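You operate a simulated robot arm through the tools that you are given. There is no shell and no other tool. Be economical: measure what you need, move in short steps, check, and stop when the job is done.

You run a simulated two-armed robot. Do the job below in one go: nothing can be reset, and whatever is moved stays where it is left.

TASK
Open the left door of the tall cupboard, take the yellow bottle and put it on the third shelf from the bottom of the tall cupboard, then shut the door. Fetch the blue box and set it on the top of the packing table. Fetch the green pad and set it on top of the yellow box. Push the lower right bench drawer shut. Put one of the wide caps from the bench top on top of the cream tape roll. Open the right door of the low cupboard, take the white mug and put it on the upper right shelf of the low cupboard, then shut the door. Do these in any order. Set down upright: yellow bottle, blue box, white mug.

It is judged by the outcome, as a careful person would: the job done as asked, and still so three seconds after it is handed in. It fails if anything else is knocked over, pushed out of place, dropped, spilled or broken. Lids that push on must go on centred and level and be pressed home; caps that screw on are set level and turned clockwise until they are tight.

THE ROBOT
Two 7-joint arms with two-finger parallel grippers on one trunk, on a base that drives. Base frame: it is fixed to the floor where the robot stands at the start and does not move with it; the origin is under the middle of the robot, x ahead of it, y to its left, z up. Readings come in m, degrees, newtons and seconds.
The left shoulder is at the start at [0.071, 0.156, 1.005], the right one opposite. Places, roughly: blue box (15x7x8 cm) [6.2, -1.6, 0.8]; cream tape roll (8x8x5 cm) [5.9, -1.2, 0.8]; green pad (9x6x5 cm) [5.8, -2.4, 0.8]; left door of the tall cupboard [8.3, 0.1, 0.9]; lower right bench drawer [5.4, -2, 0.5]; right door of the low cupboard [8, 1.1, 0.4]; third shelf of the tall cupboard [8.4, -0.2, 0.9]; top of the packing table [5.6, 2.1, 0.8]; upper right shelf of the low cupboard [8.1, 1.4, 0.4]; white mug (12x8x9 cm) [6.3, -1.1, 0.8]; wide cap (6x6x4 cm) [6.2, -1.4, 0.8]; yellow bottle (7x7x16 cm) [7.9, -1.8, 0.6]; yellow box (15x12x8 cm) [5.5, -2.2, 0.8]. Payload 3.91 kg a hand.
Tool frame (each hand has its own): the origin (TCP) lies between the finger pads and is the grasp point; the fingertips stand 0.03 m ahead of it; z points along the fingers, y is the line along which they close. The gripper opens to 0.11 m. The fingers are 0.02 m wide and 0.01 m thick; the gripper's body (0.048 by 0.112 m) begins 0.055 m behind the TCP.
Orientation is that of the tool frame in the base frame, as a unit quaternion [x, y, z, w]. With the fingers straight down and closing along the base's y, the tool's x points along the base's -x, its y along +y and its z along -z.

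THE INTERFACE
- The arms move only by the tool move_arm. It takes "left_targets", "right_targets" or both (then of equal length, played together; a hand with none holds still); each is a list of rows, each an object (a shift or turn left out is 0, a gripper value left out holds the last) with "slide": the shift along the tool's x, y, z in m, a list of three; "angular": the turn, a rotation vector about the tool's x, y, z in degrees, a list of three; "gripper": the opening, from 0 (shut) to 1 (fully open). In form: [{"slide": [tx, ty, tz], "angular": [rx, ry, rz], "gripper": gripper}, ...]. A call has 1 to 20 rows; each row is the pose to reach, as a shift and turn from the pose commanded when the call began, along the tool's axes at that moment. A row lasts 0.2 s, in which the tool goes at most 0.05 m and 8.6 degrees; a call with a longer step from one row to the next is refused whole, and so is a gripper value outside its range. Where a pose cannot be reached the arm comes as near as it can. A force on the tool above 40 N (or 10 N above the force at the start of the call, whichever is more), or a blocked arm, ends the call early, and 0.2 s more pass. The fingers move at their own pace (about 0.108 m/s each) and stop on an object; they squeeze with about 23 N. The grip force told is the motor's: it shows also when the fingers shut on nothing. Time passes only in rows, and 0.2 s behind the last, so rows that repeat a pose let the fingers close. It gives the time, the measured TCP pose, the force on the tool (base axes), the opening and the grip force at its end, in the units of the frame above (readings bear some noise), with the torque about the TCP (base axes, N m) and any sound that the robot's microphone picked up, and new pictures: "pictures" is both (left out), scene, wrist or none (wrist: the cameras of the hands that moved).
- Cameras (640 x 400 px; columns grow to the right, rows downward): "scene" is now at [0.1427, 0.0035, 1.2841]; the picture's right is [0.04, -1.00, 0.00], its down [-0.07, -0.00, -1.00] and it looks along [1.00, 0.04, -0.07] (base axes); focal length 277 px, centre (320, 200). "left" rides on the left gripper at [0.072, -0.017, -0.103] in its tool frame; the picture's right is [0.23, 0.97, 0.00], its down [-0.76, 0.18, -0.62] and it looks along [-0.61, 0.14, 0.78] (tool axes); focal length 222 px, centre (320, 200). "right" rides on the right gripper at [0.072, 0.017, -0.103] in its tool frame; the picture's right is [-0.23, 0.97, 0.00], its down [-0.76, -0.18, -0.62] and it looks along [-0.61, -0.14, 0.78] (tool axes); focal length 222 px, centre (320, 200). There is no depth. A picture from a camera that has moved, and an enlarged one, comes with that camera's place and axes in the base frame and with its lens.
- move_column(by): slides the trunk up (or, below 0, down) by that many m; the arms and the scene camera ride with it, the base frame stays. It gives what a move gives, with no picture.
- drive_base(legs): drives the robot by 1 to 6 legs, each [ahead, left, turn to the left] in m, m and degrees, along the robot's own axes; the way and the turn of a leg run together, so that a leg with both is an arc; at most 1.5 m and 180 degrees a leg. The arms and the cameras ride along, it lands a little off, and it stops where it bumps. It gives what a move gives, and a new picture of the scene camera.
- turn_head(pan, tilt): turns the head with the scene camera to pan (to the left, within 86 degrees either way) and tilt (down, from -29 to 69), counted from straight ahead of the robot. It gives what a move gives, and a new picture of the scene camera.
- zoom(camera, box): a new picture of the part [left, top, right, bottom] of that camera's present view, enlarged. It takes no simulated time.
- finish_job(): hands the job in; it is judged then, once.

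Work in short steps. Places have to be worked out from the pictures, the camera data and where the tool is seen: move nearer, look again, correct. Check each grasp and each placing, and mend what went wrong. You have 217 turns and 260 pictures in all, those below and enlarged ones among them. Open the grippers and draw the arms clear of the work before you hand the job in, unless the task says otherwise; then end with one line.

The tools are called as a command line: name --argument value ..., lists and objects as JSON in quotes. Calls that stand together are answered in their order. move_arm: Moves the arms, as the interface text tells. Its arguments: {"type":"object","properties":{"left_targets":{"type":"array"},"right_targets":{"type":"array"},"pictures":{"type":"string","enum":["both","scene","wrist","none"]}},"required":[]} The other tools are called the same way: move_column (by) slides the trunk up or down; drive_base (legs) drives the base; turn_head (pan, tilt) turns the head that bears the scene camera; zoom (camera, box) takes an enlarged picture of a part of a camera's view; finish_job () hands the job in.

At the start:

```text
clock: 0.0
left_tcp_pos: [0.5716, 0.2893, 1.1593]
left_orientation: [0.0, 1.0, 0.0, 0.0]
left_contact_force: [0.7, 0.3, 0.4]
left_torque: [-0.02, 0.03, 0.02]
left_finger_gap: 0.1099
left_grasp_force: 0.1
right_tcp_pos: [0.67, -0.3108, 1.1564]
right_orientation: [0.0, 1.0, 0.0, 0.0]
right_contact_force: [-0.1, -0.2, 0.1]
right_torque: [0.02, -0.02, 0.0]
right_finger_gap: 0.1097
right_grasp_force: 0.0
trunk travel left (down, up): [-0.45, 0.49]
robot x, y, heading: [-0.0009, -0.0031, -0.3]
head pan, tilt: [2.1, 4.0]
```

scene: 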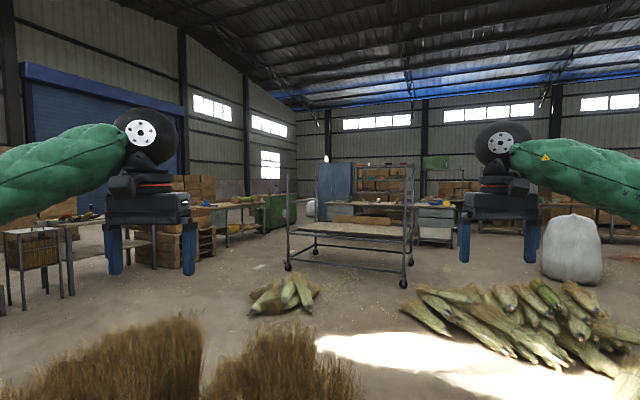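
right: 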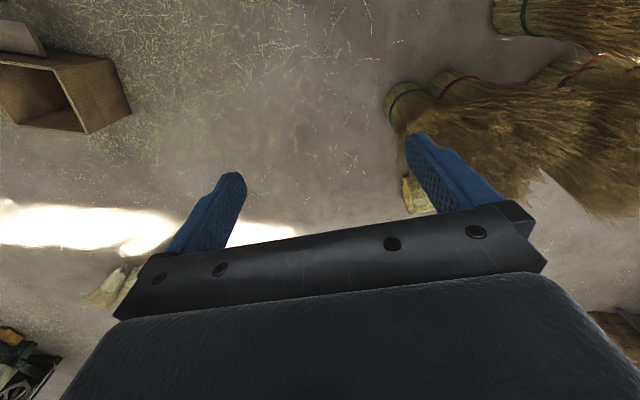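
left: 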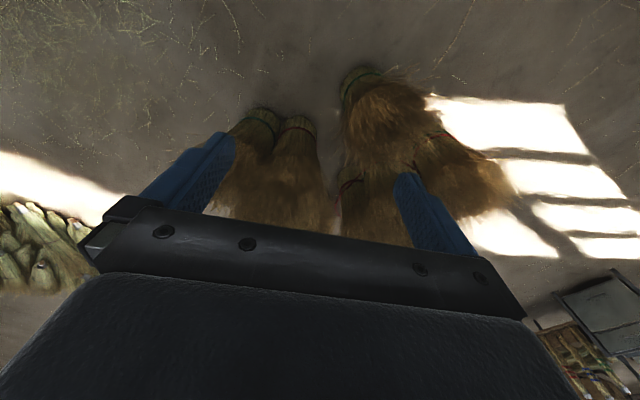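

The view shows a cluttered hall, with the work area several metres ahead. I zoom in on the middle to understand the layout before driving.

zoom --camera "scene" --box '[180, 130, 480, 300]'

turn_head --pan -30 --tilt 10

```text
2.13 times, centred on (330, 215) of scene
camera zoom: at [0.1427, 0.0035, 1.2841], right [0.04, -1.0, 0.0], down [-0.07, 0.0, -1.0], along [1.0, 0.04, -0.07], focal length 591 px, centre (299, 168)
```

zoom: 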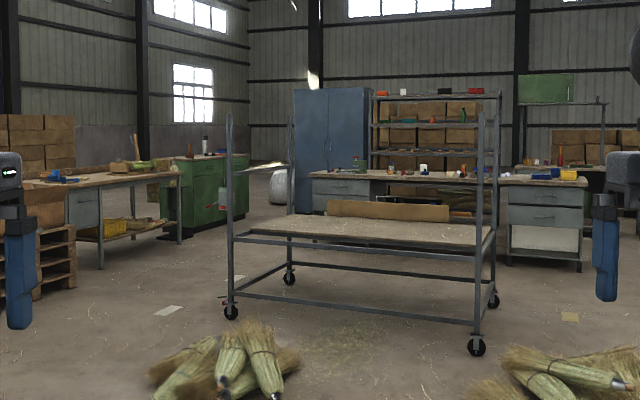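

```text
clock: 1.0
left_tcp_pos: [0.5708, 0.2903, 1.1595]
left_orientation: [0.0, 1.0, 0.0, 0.0]
left_contact_force: [-0.3, -0.1, -0.5]
left_torque: [-0.01, 0.01, 0.01]
left_finger_gap: 0.1101
left_grasp_force: 0.2
right_tcp_pos: [0.6707, -0.3111, 1.1577]
right_orientation: [0.001, 1.0, 0.001, 0.0]
right_contact_force: [0.4, 0.7, -0.5]
right_torque: [-0.01, 0.0, 0.0]
right_finger_gap: 0.11
right_grasp_force: 0.1
trunk travel left (down, up): [-0.45, 0.49]
robot x, y, heading: [0.0007, 0.0011, -0.2]
head pan, tilt: [-30.0, 10.0]
camera scene: at [0.1318, -0.0463, 1.2744], right [-0.5, -0.87, 0.0], down [-0.15, 0.09, -0.98], along [0.85, -0.49, -0.17], focal length 277 px, centre (320, 200)
```

scene: 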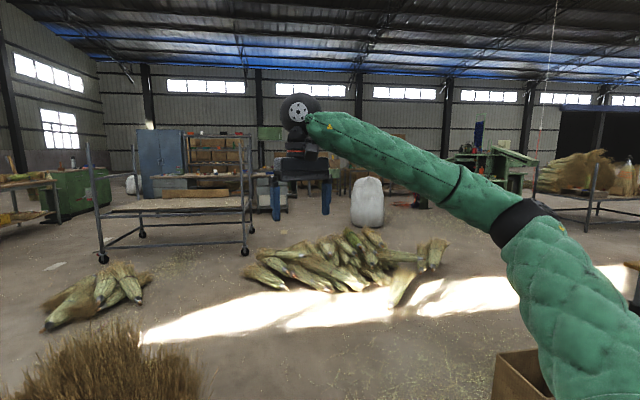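

Cart ahead, brooms on the floor around. I look down and around to map a free path.

turn_head --pan 0 --tilt 35

turn_head --pan -60 --tilt 25

turn_head --pan 50 --tilt 20

```text
clock: 1.9
left_tcp_pos: [0.5708, 0.2903, 1.1599]
left_orientation: [0.0, 1.0, 0.0, 0.0]
left_contact_force: [0.3, -0.2, 0.7]
left_torque: [-0.03, 0.0, 0.0]
left_finger_gap: 0.1098
left_grasp_force: 0.0
right_tcp_pos: [0.6702, -0.3134, 1.1574]
right_orientation: [0.0, 1.0, -0.001, 0.0]
right_contact_force: [0.8, 0.8, 0.4]
right_torque: [-0.01, -0.02, -0.02]
right_finger_gap: 0.1102
right_grasp_force: 0.0
trunk travel left (down, up): [-0.45, 0.49]
robot x, y, heading: [-0.0001, 0.0022, -0.2]
head pan, tilt: [0.0, 35.0]
camera scene: at [0.1393, 0.0, 1.2344], right [0.0, -1.0, 0.0], down [-0.57, 0.0, -0.82], along [0.82, 0.0, -0.57], focal length 277 px, centre (320, 200)
```

scene: 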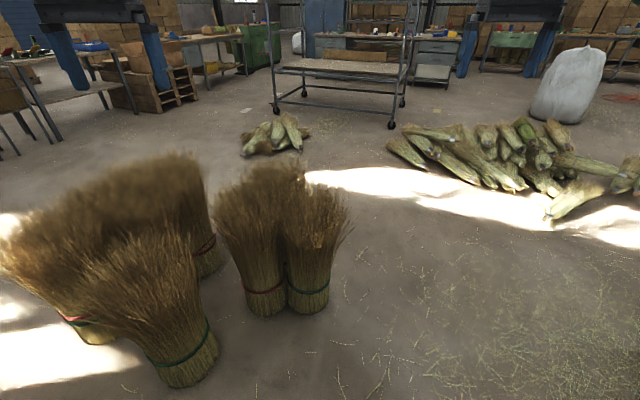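

```text
clock: 3.2
left_tcp_pos: [0.5712, 0.2907, 1.1594]
left_orientation: [0.0, 1.0, 0.0, 0.001]
left_contact_force: [1.0, -0.1, -0.5]
left_torque: [0.01, 0.0, -0.01]
left_finger_gap: 0.1099
left_grasp_force: 0.0
right_tcp_pos: [0.6701, -0.312, 1.1574]
right_orientation: [0.0, 1.0, 0.001, -0.001]
right_contact_force: [0.6, 1.2, -0.4]
right_torque: [0.0, -0.01, 0.01]
right_finger_gap: 0.1102
right_grasp_force: 0.2
trunk travel left (down, up): [-0.45, 0.49]
robot x, y, heading: [0.0038, -0.0005, 0.0]
head pan, tilt: [-60.0, 25.0]
camera scene: at [0.0974, -0.0797, 1.2501], right [-0.87, -0.5, 0.0], down [-0.21, 0.37, -0.91], along [0.45, -0.78, -0.42], focal length 277 px, centre (320, 200)
```

scene: 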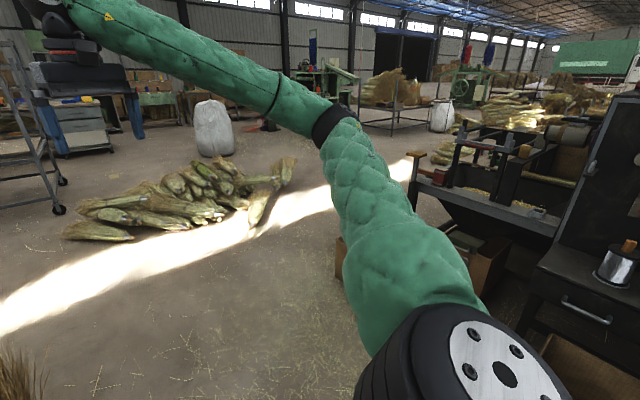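

```text
clock: 5.1
left_tcp_pos: [0.5697, 0.2906, 1.1593]
left_orientation: [0.0, 1.0, 0.0, 0.0]
left_contact_force: [0.5, -0.1, 0.1]
left_torque: [0.02, -0.03, -0.02]
left_finger_gap: 0.11
left_grasp_force: 0.0
right_tcp_pos: [0.6703, -0.3108, 1.1556]
right_orientation: [0.0, 1.0, 0.0, 0.0]
right_contact_force: [0.5, -0.2, 0.5]
right_torque: [0.01, 0.01, -0.01]
right_finger_gap: 0.11
right_grasp_force: 0.0
trunk travel left (down, up): [-0.45, 0.49]
robot x, y, heading: [0.0004, 0.0001, 0.1]
head pan, tilt: [50.0, 20.0]
camera scene: at [0.1111, 0.0714, 1.2582], right [0.77, -0.64, 0.0], down [-0.22, -0.26, -0.94], along [0.6, 0.72, -0.34], focal length 277 px, centre (320, 200)
```

scene: 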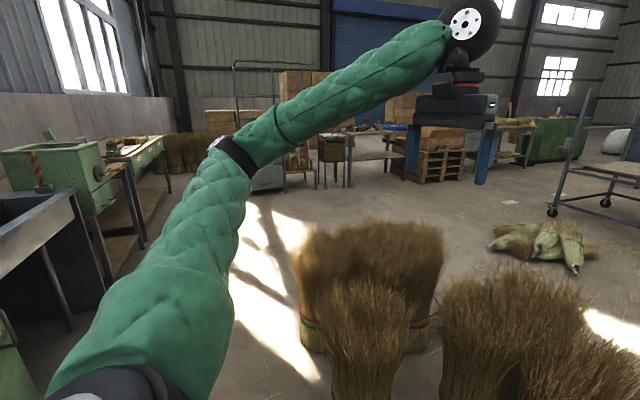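

The clear way: forward along y≈-0.4 past the standing brooms, then left at x≈2.15 between brooms and husks, then forward left of the cart. First I draw the hands in a bit.

move_arm --left_targets '[{"slide": [0.03, 0, 0]}, {"slide": [0.06, 0, 0]}, {"slide": [0.09, 0, 0]}, {"slide": [0.12, 0, 0]}]' --right_targets '[{"slide": [0.05, 0, 0]}, {"slide": [0.1, 0, 0]}, {"slide": [0.15, 0, 0]}, {"slide": [0.2, 0, 0]}]' --pictures "none"

turn_head --pan 0 --tilt 25

drive_base --legs '[[0, -0.45, 0], [1.2, 0, 0], [0.9, 0, 0]]'

```text
clock: 6.1
left_tcp_pos: [0.4495, 0.29, 1.159]
left_orientation: [0.0, 1.0, 0.0, -0.001]
left_contact_force: [0.1, 0.1, 0.1]
left_torque: [-0.02, 0.0, -0.05]
left_finger_gap: 0.1102
left_grasp_force: 0.0
right_tcp_pos: [0.4673, -0.3136, 1.1573]
right_orientation: [0.0, 1.0, 0.0, 0.0]
right_contact_force: [0.2, -0.5, -0.8]
right_torque: [0.0, -0.03, -0.01]
right_finger_gap: 0.11
right_grasp_force: 0.1
trunk travel left (down, up): [-0.45, 0.49]
robot x, y, heading: [0.0008, 0.002, -0.1]
head pan, tilt: [50.0, 20.0]
```

```text
clock: 7.3
left_tcp_pos: [0.4506, 0.2907, 1.1587]
left_orientation: [-0.001, 1.0, 0.0, 0.0]
left_contact_force: [0.7, -0.2, 0.3]
left_torque: [0.02, 0.0, 0.04]
left_finger_gap: 0.1098
left_grasp_force: 0.1
right_tcp_pos: [0.4689, -0.312, 1.1568]
right_orientation: [0.0, 1.0, 0.0, 0.0]
right_contact_force: [0.4, 0.6, 0.1]
right_torque: [0.04, -0.03, -0.01]
right_finger_gap: 0.11
right_grasp_force: 0.1
trunk travel left (down, up): [-0.45, 0.49]
robot x, y, heading: [-0.0032, -0.0003, 0.1]
head pan, tilt: [0.0, 25.0]
camera scene: at [0.1431, 0.0002, 1.2501], right [0.0, -1.0, 0.0], down [-0.42, 0.0, -0.91], along [0.91, 0.0, -0.42], focal length 277 px, centre (320, 200)
```

scene: 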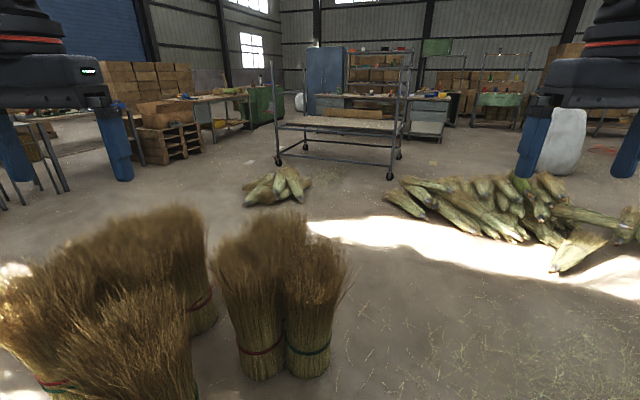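

```text
clock: 20.1
left_tcp_pos: [2.5562, -0.16, 1.1587]
left_orientation: [-0.003, 1.0, -0.001, -0.001]
left_contact_force: [-0.5, -1.2, -0.1]
left_torque: [0.01, 0.01, -0.02]
left_finger_gap: 0.11
left_grasp_force: 0.1
right_tcp_pos: [2.5778, -0.7605, 1.1569]
right_orientation: [-0.004, 1.0, 0.001, -0.001]
right_contact_force: [0.2, -1.7, -0.3]
right_torque: [-0.04, 0.04, 0.04]
right_finger_gap: 0.11
right_grasp_force: 0.0
trunk travel left (down, up): [-0.45, 0.49]
robot x, y, heading: [2.1063, -0.451, 0.4]
head pan, tilt: [0.0, 25.0]
camera scene: at [2.2509, -0.4504, 1.25], right [0.01, -1.0, 0.0], down [-0.42, 0.0, -0.91], along [0.91, 0.01, -0.42], focal length 277 px, centre (320, 200)
```

scene: 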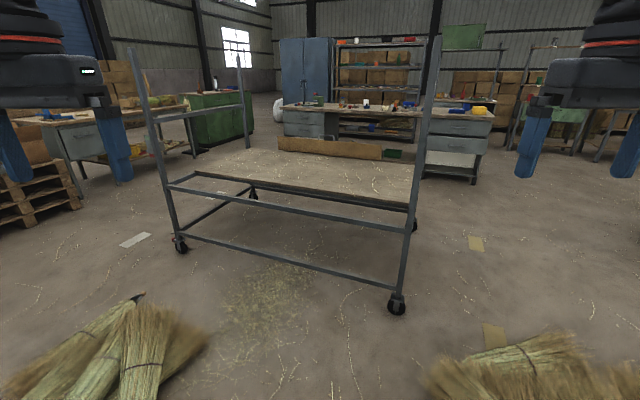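

At (2.11,-0.45). Next slide left past the husks and look ahead.

drive_base --legs '[[0, 1.0, 0], [0, 1.1, 0]]'

```text
clock: 30.4
left_tcp_pos: [2.5511, 1.9198, 1.1593]
left_orientation: [0.0, 1.0, 0.0, -0.001]
left_contact_force: [-0.6, 0.6, 0.2]
left_torque: [-0.02, -0.04, -0.01]
left_finger_gap: 0.11
left_grasp_force: 0.0
right_tcp_pos: [2.5689, 1.3169, 1.1561]
right_orientation: [0.0, 1.0, 0.001, 0.0]
right_contact_force: [0.1, 0.5, 0.4]
right_torque: [-0.01, 0.01, -0.04]
right_finger_gap: 0.11
right_grasp_force: 0.1
trunk travel left (down, up): [-0.45, 0.49]
robot x, y, heading: [2.0968, 1.6316, 0.3]
head pan, tilt: [0.0, 25.0]
camera scene: at [2.2437, 1.6304, 1.2501], right [0.0, -1.0, 0.0], down [-0.42, 0.0, -0.91], along [0.91, 0.0, -0.42], focal length 277 px, centre (320, 200)
```

scene: 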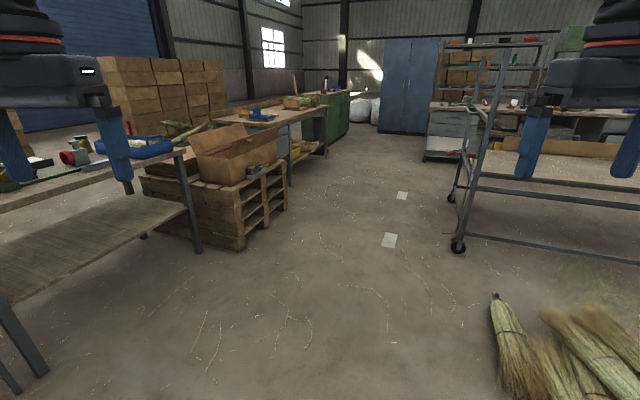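

Corridor is clear between pallets and cart. I drive ahead to about (4.7, 1.35).

drive_base --legs '[[1.3, -0.25, 0], [1.3, 0, 0]]'

turn_head --pan -50 --tilt 20

```text
clock: 38.8
left_tcp_pos: [4.0581, 1.6715, 1.1594]
left_orientation: [0.003, 1.0, -0.002, 0.0]
left_contact_force: [0.7, 0.7, 0.0]
left_torque: [0.0, 0.0, -0.01]
left_finger_gap: 0.1099
left_grasp_force: 0.0
right_tcp_pos: [4.0732, 1.0642, 1.1577]
right_orientation: [0.008, 1.0, 0.0, -0.003]
right_contact_force: [-1.3, 0.6, -0.2]
right_torque: [0.01, 0.0, -0.01]
right_finger_gap: 0.1101
right_grasp_force: 0.0
trunk travel left (down, up): [-0.45, 0.49]
robot x, y, heading: [3.6058, 1.3782, 0.0]
head pan, tilt: [0.0, 25.0]
stopped in leg 2: the robot was blocked; the commanded pose is now the measured one
camera scene: at [3.7481, 1.3841, 1.2508], right [0.0, -1.0, 0.0], down [-0.42, 0.0, -0.91], along [0.91, -0.01, -0.42], focal length 277 px, centre (320, 200)
```

scene: 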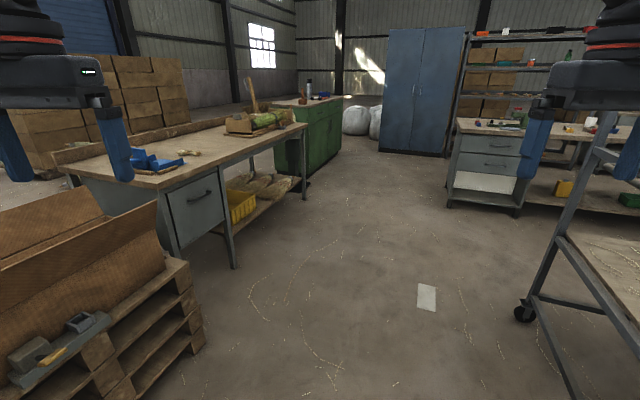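

```text
clock: 40.0
left_tcp_pos: [4.0561, 1.6722, 1.1581]
left_orientation: [0.003, 1.0, -0.001, 0.001]
left_contact_force: [0.6, 0.0, 0.2]
left_torque: [-0.02, -0.03, 0.0]
left_finger_gap: 0.11
left_grasp_force: 0.0
right_tcp_pos: [4.073, 1.0661, 1.1568]
right_orientation: [0.008, 1.0, 0.0, -0.002]
right_contact_force: [-1.1, 0.2, 0.1]
right_torque: [0.0, -0.01, -0.04]
right_finger_gap: 0.11
right_grasp_force: 0.0
trunk travel left (down, up): [-0.45, 0.49]
robot x, y, heading: [3.6091, 1.3788, -0.2]
head pan, tilt: [-50.0, 20.0]
camera scene: at [3.715, 1.3128, 1.2587], right [-0.77, -0.64, 0.0], down [-0.22, 0.26, -0.94], along [0.6, -0.72, -0.34], focal length 277 px, centre (320, 200)
```

scene: 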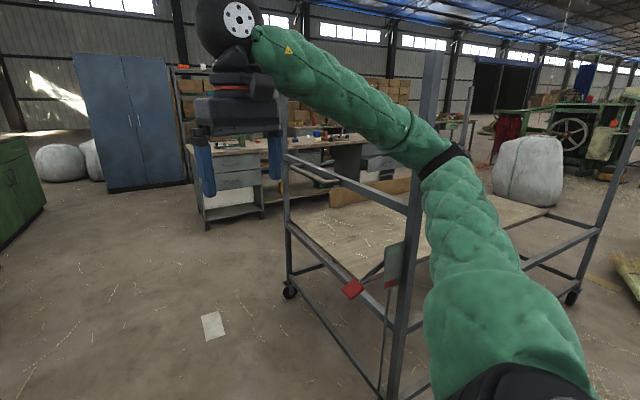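

Blocked, probably right elbow touching the cart's upright. I back a little, move left 0.2, then continue.

drive_base --legs '[[-0.1, 0.0, 0], [0, 0.15, 0]]'

turn_head --pan 60 --tilt 40

```text
clock: 42.1
left_tcp_pos: [3.9585, 1.8221, 1.159]
left_orientation: [0.002, 1.0, -0.001, 0.0]
left_contact_force: [-0.2, 0.3, 0.2]
left_torque: [-0.03, 0.03, 0.03]
left_finger_gap: 0.1101
left_grasp_force: 0.0
right_tcp_pos: [3.9776, 1.214, 1.1556]
right_orientation: [0.006, 1.0, 0.0, -0.003]
right_contact_force: [0.5, 1.3, -0.1]
right_torque: [-0.03, 0.01, -0.04]
right_finger_gap: 0.1101
right_grasp_force: 0.2
trunk travel left (down, up): [-0.45, 0.49]
robot x, y, heading: [3.5043, 1.5287, -0.0]
head pan, tilt: [-50.0, 20.0]
camera scene: at [3.6191, 1.4616, 1.2583], right [-0.77, -0.64, 0.0], down [-0.22, 0.26, -0.94], along [0.6, -0.72, -0.34], focal length 277 px, centre (320, 200)
```

scene: 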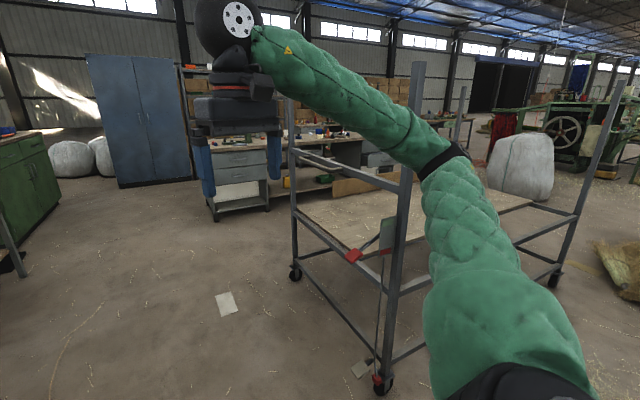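

```text
clock: 44.0
left_tcp_pos: [3.9595, 1.8198, 1.1588]
left_orientation: [0.001, 1.0, 0.0, -0.001]
left_contact_force: [0.6, 0.2, 0.0]
left_torque: [0.0, 0.01, -0.02]
left_finger_gap: 0.1102
left_grasp_force: 0.1
right_tcp_pos: [3.9767, 1.2136, 1.1546]
right_orientation: [0.006, 1.0, 0.002, -0.003]
right_contact_force: [-0.4, -0.4, -0.3]
right_torque: [0.01, 0.03, 0.0]
right_finger_gap: 0.11
right_grasp_force: 0.0
trunk travel left (down, up): [-0.45, 0.49]
robot x, y, heading: [3.5053, 1.5317, -0.0]
head pan, tilt: [60.0, 40.0]
camera scene: at [3.6021, 1.6047, 1.2268], right [0.86, -0.5, 0.0], down [-0.32, -0.56, -0.77], along [0.38, 0.66, -0.64], focal length 277 px, centre (320, 200)
```

scene: 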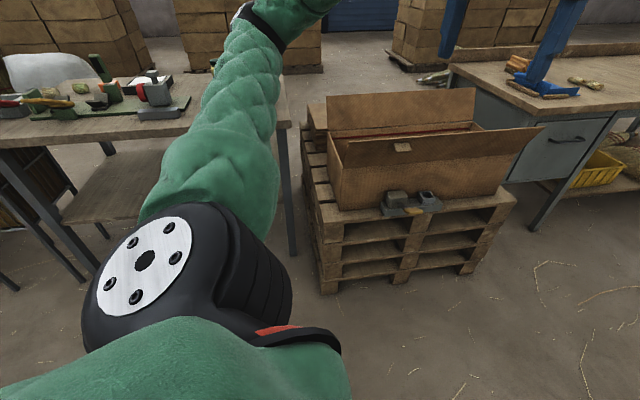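

The corridor is fine at y≈1.5. I drive on to about (6.1,1.1) and turn −22° to parallel the bench.

drive_base --legs '[[1.3, 0, 0], [1.3, -0.4, 0], [0, 0, -22]]'

turn_head --pan -50 --tilt 30

```text
clock: 58.1
left_tcp_pos: [6.6456, 1.2398, 1.1586]
left_orientation: [0.188, 0.982, 0.001, 0.0]
left_contact_force: [0.0, 0.2, 0.0]
left_torque: [0.02, 0.03, 0.01]
left_finger_gap: 0.1099
left_grasp_force: 0.0
right_tcp_pos: [6.4403, 0.667, 1.1545]
right_orientation: [0.193, 0.981, 0.003, -0.003]
right_contact_force: [-0.5, 0.1, 0.3]
right_torque: [0.01, -0.03, 0.02]
right_finger_gap: 0.1101
right_grasp_force: 0.0
trunk travel left (down, up): [-0.45, 0.49]
robot x, y, heading: [6.1197, 1.1352, -21.7]
head pan, tilt: [60.0, 40.0]
camera scene: at [6.2342, 1.1701, 1.2268], right [0.62, -0.78, 0.0], down [-0.5, -0.4, -0.77], along [0.6, 0.48, -0.64], focal length 277 px, centre (320, 200)
```

scene: 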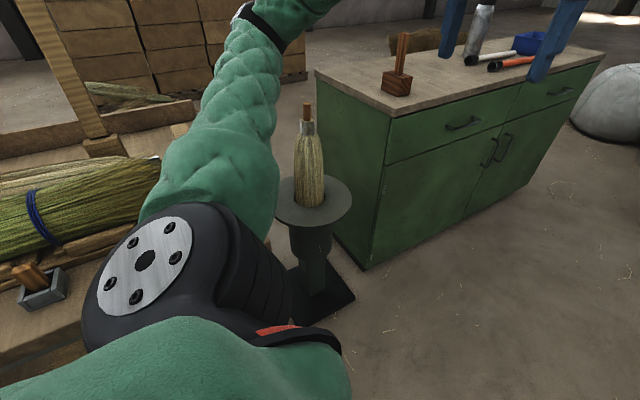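

```text
clock: 60.0
left_tcp_pos: [6.6455, 1.239, 1.159]
left_orientation: [0.187, 0.982, 0.0, -0.001]
left_contact_force: [0.1, -0.2, 0.0]
left_torque: [0.01, -0.01, 0.02]
left_finger_gap: 0.11
left_grasp_force: 0.1
right_tcp_pos: [6.441, 0.6689, 1.1545]
right_orientation: [0.193, 0.981, 0.001, -0.003]
right_contact_force: [0.5, 0.6, 0.0]
right_torque: [0.0, -0.01, -0.05]
right_finger_gap: 0.1099
right_grasp_force: 0.0
trunk travel left (down, up): [-0.45, 0.49]
robot x, y, heading: [6.1179, 1.1377, -21.3]
head pan, tilt: [-50.0, 30.0]
camera scene: at [6.1965, 1.032, 1.2421], right [-0.95, -0.32, 0.0], down [-0.16, 0.47, -0.87], along [0.27, -0.82, -0.5], focal length 277 px, centre (320, 200)
```

scene: 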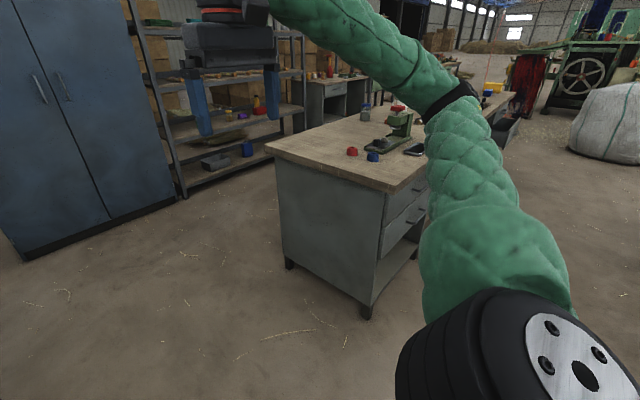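

Pose agrees with my bench map. I raise the trunk for clearance, face ahead-down, and slide right along the bench in steps.

move_column --by 0.2

turn_head --pan -30 --tilt 40

drive_base --legs '[[0, -1.0, 0]]'

```text
clock: 62.2
left_tcp_pos: [6.6465, 1.2401, 1.3582]
left_orientation: [0.188, 0.982, 0.0, -0.001]
left_contact_force: [-0.5, 0.0, 0.0]
left_torque: [-0.01, -0.03, -0.01]
left_finger_gap: 0.1101
left_grasp_force: 0.1
right_tcp_pos: [6.4398, 0.6689, 1.3547]
right_orientation: [0.193, 0.981, 0.002, -0.003]
right_contact_force: [0.5, -0.4, 0.1]
right_torque: [0.02, 0.01, -0.03]
right_finger_gap: 0.11
right_grasp_force: 0.0
trunk travel left (down, up): [-0.65, 0.29]
robot x, y, heading: [6.1247, 1.1345, -21.6]
head pan, tilt: [-50.0, 30.0]
```

```text
clock: 63.0
left_tcp_pos: [6.6457, 1.241, 1.3579]
left_orientation: [0.188, 0.982, 0.0, -0.001]
left_contact_force: [0.6, 0.3, -0.1]
left_torque: [0.0, -0.01, -0.02]
left_finger_gap: 0.1102
left_grasp_force: 0.1
right_tcp_pos: [6.44, 0.6683, 1.3537]
right_orientation: [0.193, 0.981, 0.002, -0.003]
right_contact_force: [1.0, -0.2, -0.1]
right_torque: [-0.06, 0.0, 0.01]
right_finger_gap: 0.1102
right_grasp_force: 0.0
trunk travel left (down, up): [-0.65, 0.29]
robot x, y, heading: [6.1228, 1.1363, -21.5]
head pan, tilt: [-30.0, 40.0]
camera scene: at [6.2206, 1.0511, 1.4268], right [-0.78, -0.62, 0.0], down [-0.4, 0.5, -0.77], along [0.48, -0.6, -0.64], focal length 277 px, centre (320, 200)
```

scene: 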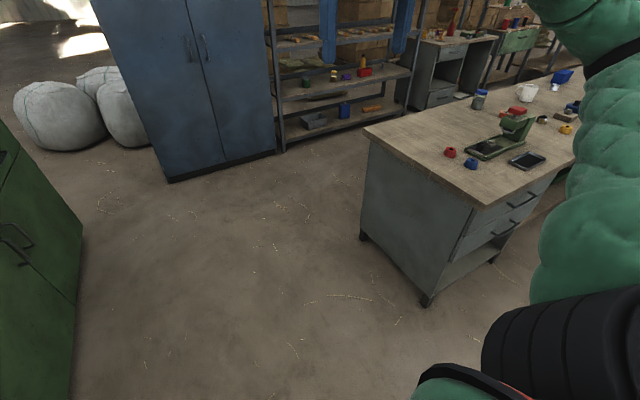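

```text
clock: 68.2
left_tcp_pos: [6.2841, 0.3199, 1.3582]
left_orientation: [0.182, 0.983, 0.001, -0.001]
left_contact_force: [0.4, 0.1, 0.5]
left_torque: [0.02, 0.01, -0.03]
left_finger_gap: 0.11
left_grasp_force: 0.1
right_tcp_pos: [6.0855, -0.2551, 1.3548]
right_orientation: [0.187, 0.982, 0.002, -0.003]
right_contact_force: [0.4, -0.3, 0.2]
right_torque: [-0.02, 0.02, 0.02]
right_finger_gap: 0.11
right_grasp_force: 0.0
trunk travel left (down, up): [-0.65, 0.29]
robot x, y, heading: [5.7631, 0.2117, -20.8]
head pan, tilt: [-30.0, 40.0]
camera scene: at [5.8611, 0.1262, 1.4268], right [-0.78, -0.63, 0.0], down [-0.41, 0.5, -0.77], along [0.48, -0.59, -0.64], focal length 277 px, centre (320, 200)
```

scene: 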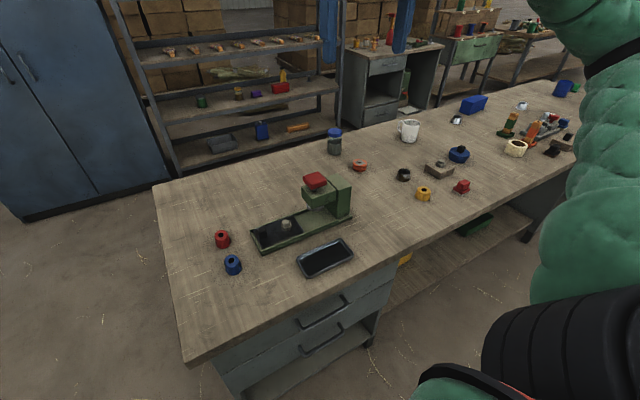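

The bench top is visible: the white mug and blue box are ahead to the right. I continue right.

drive_base --legs '[[0, -0.95, 0]]'

turn_head --pan 0 --tilt 40

```text
clock: 73.2
left_tcp_pos: [5.9449, -0.5701, 1.3579]
left_orientation: [0.179, 0.984, 0.0, 0.0]
left_contact_force: [0.7, 0.3, 0.2]
left_torque: [0.01, 0.02, -0.03]
left_finger_gap: 0.1101
left_grasp_force: 0.0
right_tcp_pos: [5.7492, -1.1466, 1.3547]
right_orientation: [0.183, 0.983, 0.002, -0.003]
right_contact_force: [-1.0, -0.4, 0.3]
right_torque: [0.01, -0.02, -0.01]
right_finger_gap: 0.1098
right_grasp_force: 0.1
trunk travel left (down, up): [-0.65, 0.29]
robot x, y, heading: [5.4201, -0.6849, -20.6]
head pan, tilt: [-30.0, 40.0]
camera scene: at [5.523, -0.7671, 1.4268], right [-0.77, -0.64, 0.0], down [-0.41, 0.5, -0.77], along [0.49, -0.59, -0.64], focal length 277 px, centre (320, 200)
```

scene: 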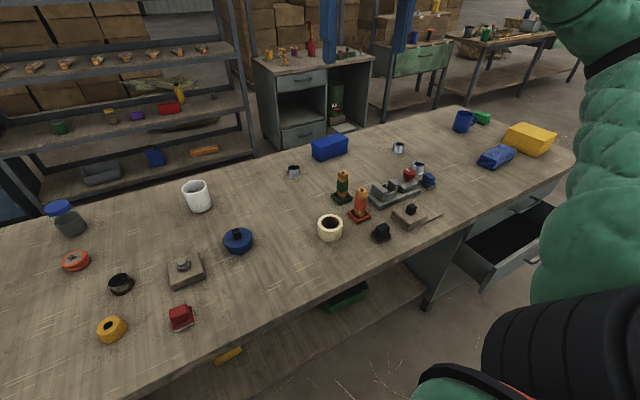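

```text
clock: 74.1
left_tcp_pos: [5.9453, -0.5701, 1.359]
left_orientation: [0.178, 0.984, 0.0, -0.001]
left_contact_force: [0.5, 0.3, -0.3]
left_torque: [0.01, 0.0, -0.01]
left_finger_gap: 0.11
left_grasp_force: 0.1
right_tcp_pos: [5.7499, -1.1454, 1.3545]
right_orientation: [0.183, 0.983, 0.003, -0.003]
right_contact_force: [-0.2, -0.2, 0.0]
right_torque: [-0.01, 0.02, 0.0]
right_finger_gap: 0.1099
right_grasp_force: 0.1
trunk travel left (down, up): [-0.65, 0.29]
robot x, y, heading: [5.4231, -0.6829, -20.7]
head pan, tilt: [0.0, 40.0]
camera scene: at [5.5487, -0.7311, 1.4268], right [-0.35, -0.94, 0.0], down [-0.6, 0.23, -0.77], along [0.72, -0.27, -0.64], focal length 277 px, centre (320, 200)
```

scene: 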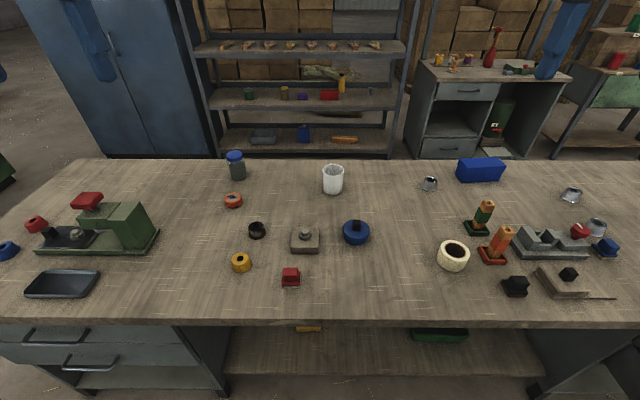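

I zoom on the right half to identify the caps, the cream roll and blue box.

zoom --camera "scene" --box '[310, 140, 640, 310]'

```text
1.94 times, centred on (475, 225) of scene
camera zoom: at [5.5487, -0.7311, 1.4268], right [-0.35, -0.94, 0.0], down [-0.6, 0.23, -0.77], along [0.72, -0.27, -0.64], focal length 538 px, centre (19, 152)
```

zoom: 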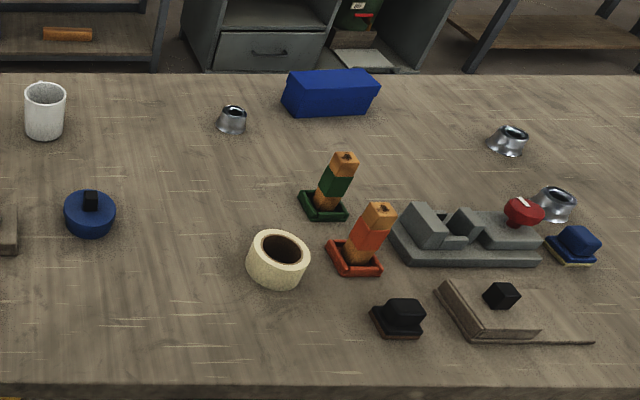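

Geometry: roll ≈(5.894,-1.277), cap ≈(6.217,-1.443), mug ≈(6.344,-1.086), blue box ≈(6.197,-1.668). I edge closer to the bench so the cap is within the right hand's reach.

drive_base --legs '[[0.1, -0.12, 0]]'

```text
clock: 75.5
left_tcp_pos: [5.9973, -0.7178, 1.3583]
left_orientation: [0.178, 0.984, 0.001, -0.001]
left_contact_force: [-0.4, 0.1, 0.4]
left_torque: [0.01, 0.03, 0.02]
left_finger_gap: 0.11
left_grasp_force: 0.0
right_tcp_pos: [5.8002, -1.2938, 1.3543]
right_orientation: [0.183, 0.983, 0.002, -0.003]
right_contact_force: [-0.4, -0.1, -0.5]
right_torque: [0.01, 0.02, 0.0]
right_finger_gap: 0.1101
right_grasp_force: 0.1
trunk travel left (down, up): [-0.65, 0.29]
robot x, y, heading: [5.4695, -0.8334, -20.4]
head pan, tilt: [0.0, 40.0]
camera scene: at [5.5999, -0.8791, 1.4267], right [-0.35, -0.94, 0.0], down [-0.6, 0.23, -0.77], along [0.72, -0.27, -0.64], focal length 277 px, centre (320, 200)
```

scene: 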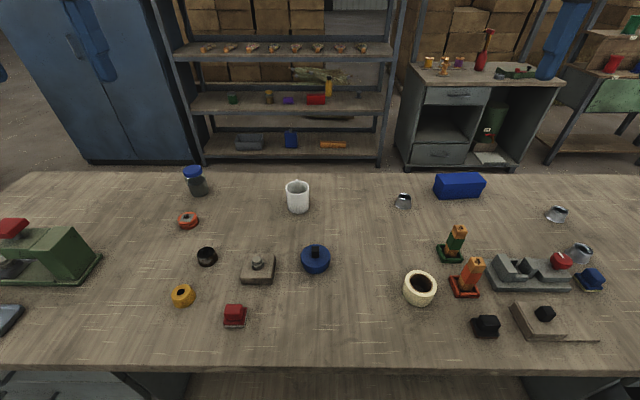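

Now lower the trunk back and move the right hand out towards the cap, staying high.

move_column --by -0.2

move_arm --right_targets '[{"slide": [-0.05, 0, 0]}, {"slide": [-0.1, 0, 0]}, {"slide": [-0.15, 0.0, 0]}, {"slide": [-0.2, 0.0, 0]}, {"slide": [-0.25, 0.005, 0]}, {"slide": [-0.3, 0.01, 0]}, {"slide": [-0.35, 0.01, 0.04]}, {"slide": [-0.38, 0.01, 0.08]}, {"slide": [-0.38, 0.01, 0.1]}]' --pictures "wrist"

```text
clock: 77.7
left_tcp_pos: [5.9945, -0.7175, 1.1587]
left_orientation: [0.179, 0.984, 0.0, -0.001]
left_contact_force: [0.4, -0.7, -0.3]
left_torque: [-0.01, -0.02, -0.04]
left_finger_gap: 0.11
left_grasp_force: 0.1
right_tcp_pos: [5.8011, -1.2922, 1.1538]
right_orientation: [0.183, 0.983, 0.003, -0.002]
right_contact_force: [0.3, -1.0, 0.3]
right_torque: [0.01, 0.03, 0.01]
right_finger_gap: 0.1101
right_grasp_force: 0.0
trunk travel left (down, up): [-0.45, 0.49]
robot x, y, heading: [5.4715, -0.8363, -20.4]
head pan, tilt: [0.0, 40.0]
```

```text
refused: row 5 steps farther than a row can; nothing moved
```

Row 5 stepped slightly too far (diagonal); I resend with smaller steps.

move_arm --right_targets '[{"slide": [-0.045, 0, 0]}, {"slide": [-0.09, 0, 0]}, {"slide": [-0.135, 0.0, 0]}, {"slide": [-0.18, 0.0, 0]}, {"slide": [-0.225, 0.005, 0]}, {"slide": [-0.27, 0.01, 0]}, {"slide": [-0.31, 0.01, 0.02]}, {"slide": [-0.35, 0.01, 0.04]}, {"slide": [-0.38, 0.01, 0.07]}, {"slide": [-0.38, 0.01, 0.1]}]' --pictures "wrist"

```text
clock: 79.9
left_tcp_pos: [5.9944, -0.7189, 1.1583]
left_orientation: [0.179, 0.984, 0.001, -0.001]
left_contact_force: [-0.3, 0.6, -0.5]
left_torque: [0.0, 0.02, 0.01]
left_finger_gap: 0.1099
left_grasp_force: 0.0
right_tcp_pos: [6.1588, -1.4199, 1.0495]
right_orientation: [0.183, 0.983, 0.003, -0.004]
right_contact_force: [-0.6, 0.2, -0.3]
right_torque: [0.0, -0.01, -0.05]
right_finger_gap: 0.1098
right_grasp_force: 0.0
trunk travel left (down, up): [-0.45, 0.49]
robot x, y, heading: [5.4724, -0.8286, -20.4]
head pan, tilt: [0.0, 40.0]
camera right: at [6.0982, -1.3802, 1.1541], right [0.56, 0.83, 0.0], down [0.65, -0.44, 0.62], along [0.51, -0.34, -0.79], focal length 222 px, centre (320, 200)
```

right: 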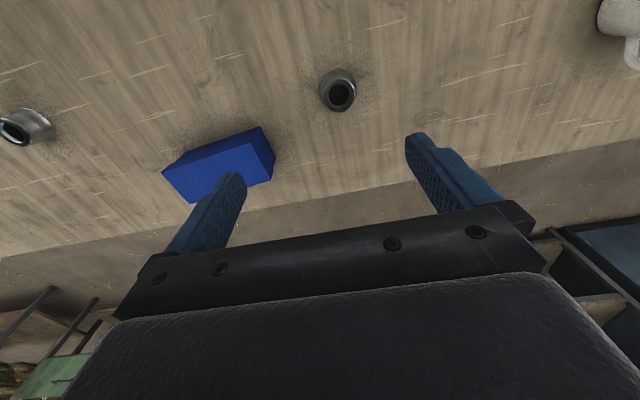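

Two-ray fix: cap top at ≈(6.176,-1.401,0.82), so bench top z≈0.78. I zoom to see the cap shape.

zoom --camera "right" --box '[260, 40, 420, 140]'

```text
4.00 times, centred on (340, 90) of right
camera zoom: at [6.0982, -1.3802, 1.1541], right [0.56, 0.83, 0.0], down [0.65, -0.44, 0.62], along [0.51, -0.34, -0.79], focal length 888 px, centre (240, 640)
```

zoom: 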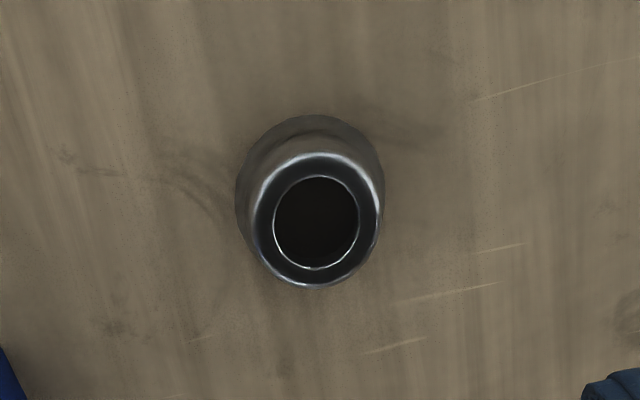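

The cap is a slight cone (6 cm base, ~5 cm top). I move above it and descend to z≈0.90, then look again.

move_arm --right_targets '[{"slide": [-0.009, 0.024, 0.03]}, {"slide": [-0.009, 0.024, 0.075]}, {"slide": [-0.009, 0.024, 0.12]}, {"slide": [-0.009, 0.024, 0.15]}, {"slide": [-0.009, 0.024, 0.15]}]' --pictures "both"

```text
clock: 81.1
left_tcp_pos: [5.9958, -0.717, 1.1589]
left_orientation: [0.178, 0.984, 0.0, -0.001]
left_contact_force: [-0.5, 0.2, -0.2]
left_torque: [0.0, 0.01, -0.04]
left_finger_gap: 0.1099
left_grasp_force: 0.0
right_tcp_pos: [6.1731, -1.3999, 0.9022]
right_orientation: [0.182, 0.983, 0.002, -0.003]
right_contact_force: [1.2, -0.6, 0.7]
right_torque: [0.0, -0.03, 0.01]
right_finger_gap: 0.11
right_grasp_force: 0.0
trunk travel left (down, up): [-0.45, 0.49]
robot x, y, heading: [5.471, -0.8345, -20.7]
head pan, tilt: [0.0, 40.0]
camera scene: at [5.5997, -0.8783, 1.2268], right [-0.35, -0.94, 0.0], down [-0.6, 0.22, -0.77], along [0.72, -0.27, -0.64], focal length 277 px, centre (320, 200)
camera right: at [6.1131, -1.3602, 1.0064], right [0.56, 0.83, 0.0], down [0.65, -0.44, 0.62], along [0.51, -0.35, -0.79], focal length 222 px, centre (320, 200)
```

scene: 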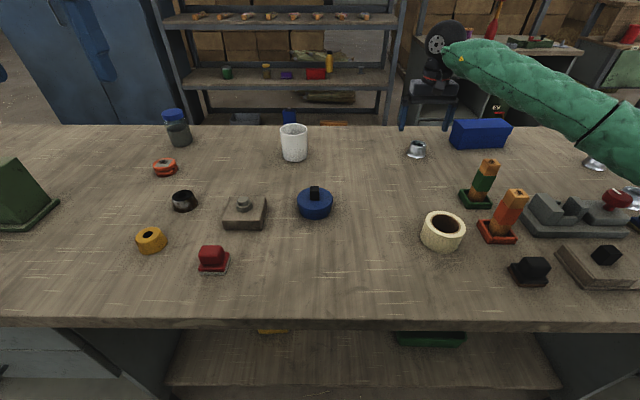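
right: 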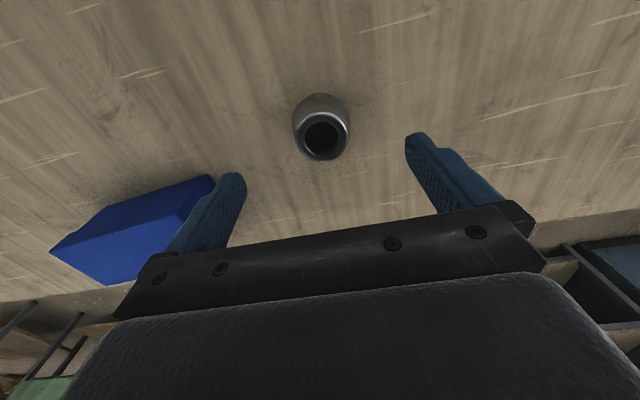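

Cap centre ≈(6.179,-1.402), top ≈0.81; hand is aligned within a few mm. Descend to z≈0.81 and close.

move_arm --right_targets '[{"slide": [-0.006, 0, 0.04]}, {"slide": [-0.006, 0, 0.075]}, {"slide": [-0.006, 0, 0.092]}, {"slide": [-0.006, 0, 0.092], "gripper": 0.3}, {"slide": [-0.006, 0, 0.092], "gripper": 0.3}, {"slide": [-0.006, 0, 0.092], "gripper": 0.3}]' --pictures "both"

```text
clock: 81.8
left_tcp_pos: [5.9942, -0.7171, 1.1583]
left_orientation: [0.178, 0.984, 0.001, -0.001]
left_contact_force: [0.1, 0.2, 0.0]
left_torque: [0.03, 0.03, 0.0]
left_finger_gap: 0.1099
left_grasp_force: 0.0
right_tcp_pos: [6.1806, -1.4025, 0.8312]
right_orientation: [0.183, 0.983, 0.003, 0.004]
right_contact_force: [-15.7, 8.6, 22.7]
right_torque: [-0.85, 1.14, -1.1]
right_finger_gap: 0.109
right_grasp_force: 0.0
trunk travel left (down, up): [-0.45, 0.49]
robot x, y, heading: [5.4718, -0.8309, -20.3]
head pan, tilt: [0.0, 40.0]
stopped in row 3 (right hand): the force on the tool passed its limit at 53 N (the readings are from after the stop); the commanded pose is now the measured one
camera scene: at [5.5982, -0.8778, 1.2272], right [-0.35, -0.94, 0.0], down [-0.6, 0.23, -0.77], along [0.72, -0.27, -0.64], focal length 277 px, centre (320, 200)
camera right: at [6.118, -1.3616, 0.9335], right [0.56, 0.83, 0.01], down [0.64, -0.44, 0.63], along [0.52, -0.35, -0.78], focal length 222 px, centre (320, 200)
```

scene: 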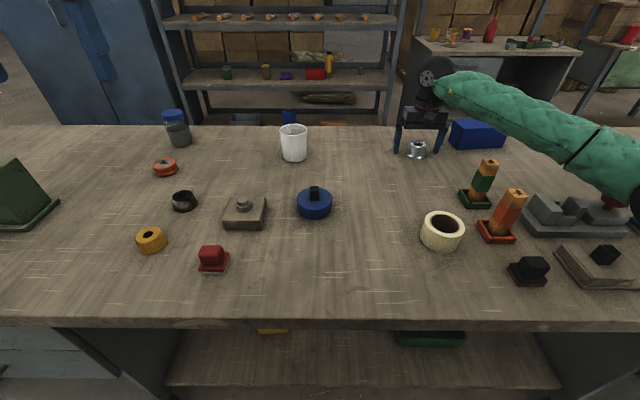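
right: 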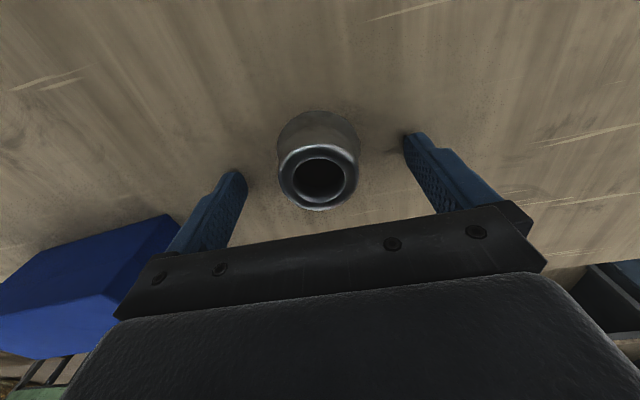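

The tips touched the bench, so bench top z≈0.80. The cap centre is ~1 cm nearer the robot than the TCP; I lift 6 mm, shift back 1 cm, and close.

move_arm --right_targets '[{"slide": [0.005, 0, -0.006]}, {"slide": [0.01, 0, -0.006]}, {"slide": [0.01, 0, -0.006], "gripper": 0.35}, {"slide": [0.01, 0, -0.006], "gripper": 0.35}, {"slide": [0.01, 0, -0.006], "gripper": 0.35}, {"slide": [0.01, 0, -0.006], "gripper": 0.35}]' --pictures "wrist"

```text
clock: 83.2
left_tcp_pos: [5.9948, -0.7173, 1.1597]
left_orientation: [0.178, 0.984, 0.001, -0.001]
left_contact_force: [-0.5, -0.2, -0.4]
left_torque: [0.0, 0.0, 0.02]
left_finger_gap: 0.1098
left_grasp_force: 0.0
right_tcp_pos: [6.1728, -1.3986, 0.8319]
right_orientation: [0.183, 0.983, 0.003, 0.002]
right_contact_force: [-0.1, -0.6, -0.5]
right_torque: [-0.01, -0.01, -0.01]
right_finger_gap: 0.0566
right_grasp_force: 22.8
trunk travel left (down, up): [-0.45, 0.49]
robot x, y, heading: [5.4743, -0.8314, -20.4]
head pan, tilt: [0.0, 40.0]
camera right: at [6.1101, -1.359, 0.935], right [0.56, 0.83, 0.01], down [0.64, -0.44, 0.63], along [0.52, -0.35, -0.78], focal length 222 px, centre (320, 200)
```

right: 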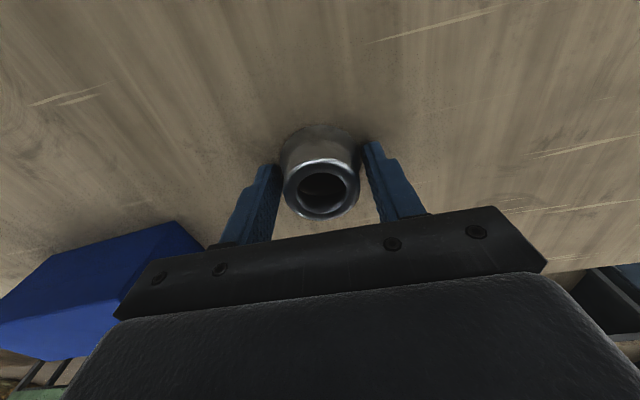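

Gripped at 5.7 cm. I lift 17 cm and move over the cream roll (≈(5.872,-1.240)), staying 13 cm above bench.

move_arm --right_targets '[{"slide": [0, 0, -0.04]}, {"slide": [0, 0, -0.085]}, {"slide": [0, 0, -0.13]}, {"slide": [0, 0, -0.17]}, {"slide": [0.045, 0.005, -0.17]}, {"slide": [0.09, 0.01, -0.17]}, {"slide": [0.135, 0.015, -0.17]}, {"slide": [0.18, 0.02, -0.17]}, {"slide": [0.225, 0.025, -0.17]}, {"slide": [0.27, 0.03, -0.17]}, {"slide": [0.3, 0.035, -0.17]}, {"slide": [0.338, 0.04, -0.17]}, {"slide": [0.338, 0.04, -0.17]}]' --pictures "both"

```text
clock: 86.0
left_tcp_pos: [5.9968, -0.7177, 1.1585]
left_orientation: [0.178, 0.984, 0.002, 0.0]
left_contact_force: [-0.1, 0.3, 0.2]
left_torque: [0.01, -0.02, 0.01]
left_finger_gap: 0.11
left_grasp_force: 0.1
right_tcp_pos: [5.8699, -1.2411, 1.0004]
right_orientation: [0.183, 0.983, 0.003, 0.003]
right_contact_force: [0.4, 0.4, -0.1]
right_torque: [-0.01, -0.01, 0.01]
right_finger_gap: 0.056
right_grasp_force: 23.4
trunk travel left (down, up): [-0.45, 0.49]
robot x, y, heading: [5.4748, -0.8299, -20.5]
head pan, tilt: [0.0, 40.0]
camera scene: at [5.5999, -0.879, 1.2267], right [-0.35, -0.94, 0.0], down [-0.6, 0.23, -0.77], along [0.72, -0.27, -0.64], focal length 277 px, centre (320, 200)
camera right: at [5.8082, -1.2005, 1.1042], right [0.56, 0.83, 0.01], down [0.64, -0.44, 0.63], along [0.52, -0.35, -0.78], focal length 222 px, centre (320, 200)
```

scene: 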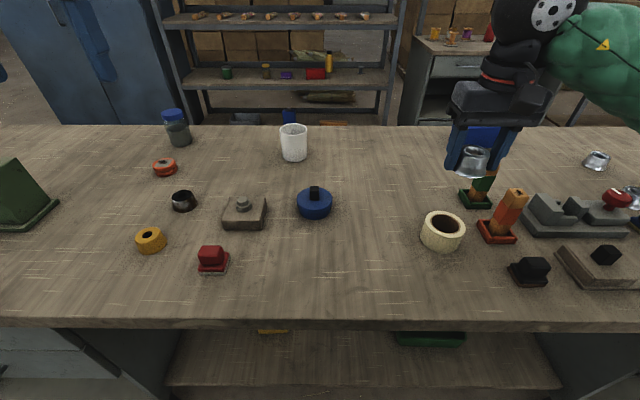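
right: 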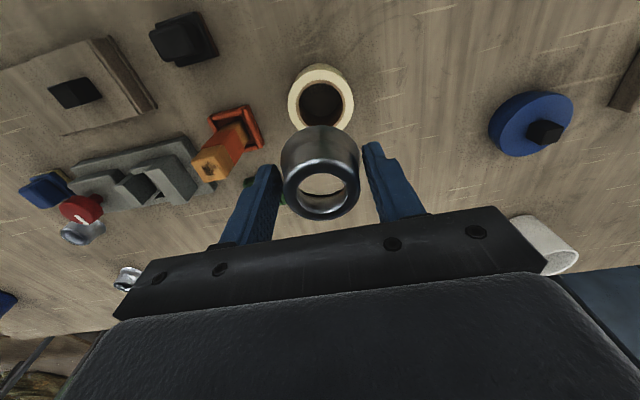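

Refined: roll centre ≈(5.868,-1.236), top ≈0.85. I shift 4 mm each way, descend to ~3 cm above, and check.

move_arm --right_targets '[{"slide": [0.004, 0.004, 0.03]}, {"slide": [0.004, 0.004, 0.06]}, {"slide": [0.004, 0.004, 0.085]}, {"slide": [0.004, 0.004, 0.085]}]' --pictures "both"

zoom --camera "scene" --box '[380, 140, 540, 260]'

```text
clock: 87.0
left_tcp_pos: [5.9951, -0.7174, 1.1582]
left_orientation: [0.178, 0.984, 0.001, -0.001]
left_contact_force: [0.9, 0.2, 0.6]
left_torque: [-0.02, 0.0, -0.02]
left_finger_gap: 0.1099
left_grasp_force: 0.0
right_tcp_pos: [5.8674, -1.2349, 0.9147]
right_orientation: [0.183, 0.983, 0.002, 0.003]
right_contact_force: [0.0, 0.2, -0.6]
right_torque: [-0.03, -0.02, -0.02]
right_finger_gap: 0.0562
right_grasp_force: 23.0
trunk travel left (down, up): [-0.45, 0.49]
robot x, y, heading: [5.4706, -0.8344, -20.2]
head pan, tilt: [0.0, 40.0]
camera scene: at [5.5994, -0.8786, 1.2268], right [-0.35, -0.94, 0.0], down [-0.6, 0.23, -0.77], along [0.72, -0.27, -0.64], focal length 277 px, centre (320, 200)
camera right: at [5.8058, -1.1948, 1.0189], right [0.56, 0.83, 0.01], down [0.64, -0.44, 0.63], along [0.52, -0.35, -0.78], focal length 222 px, centre (320, 200)
```

scene: 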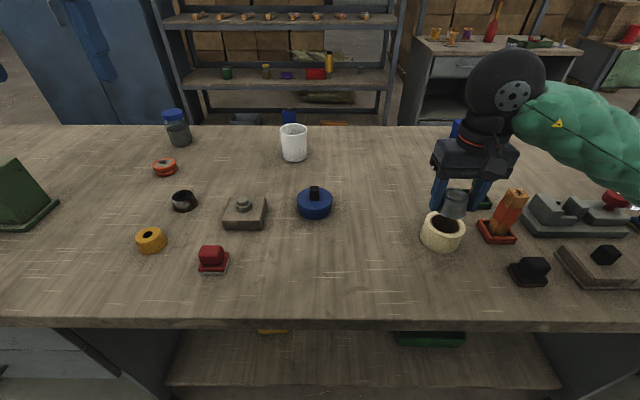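
right: 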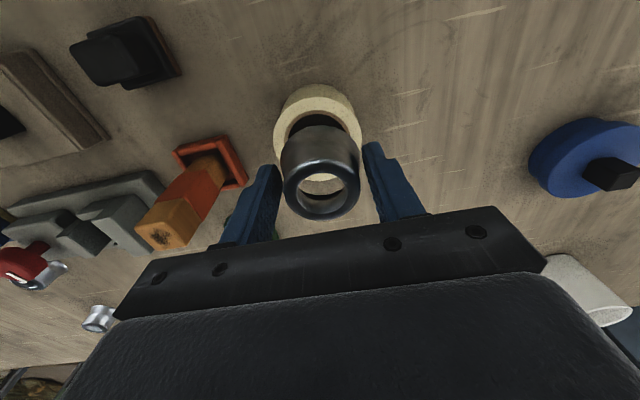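

```text
3.33 times, centred on (460, 200) of scene
camera zoom: at [5.5994, -0.8786, 1.2268], right [-0.35, -0.94, 0.0], down [-0.6, 0.23, -0.77], along [0.72, -0.27, -0.64], focal length 924 px, centre (-147, 200)
```

zoom: 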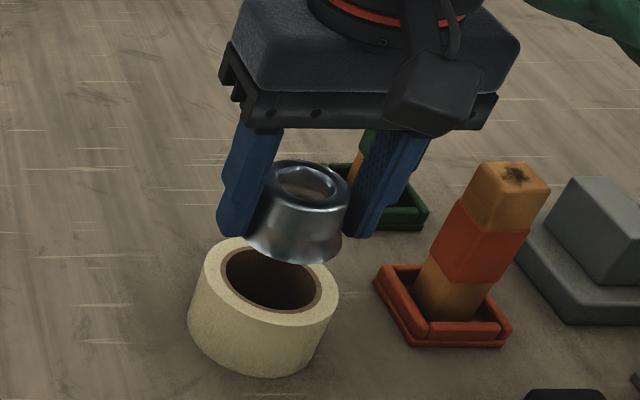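

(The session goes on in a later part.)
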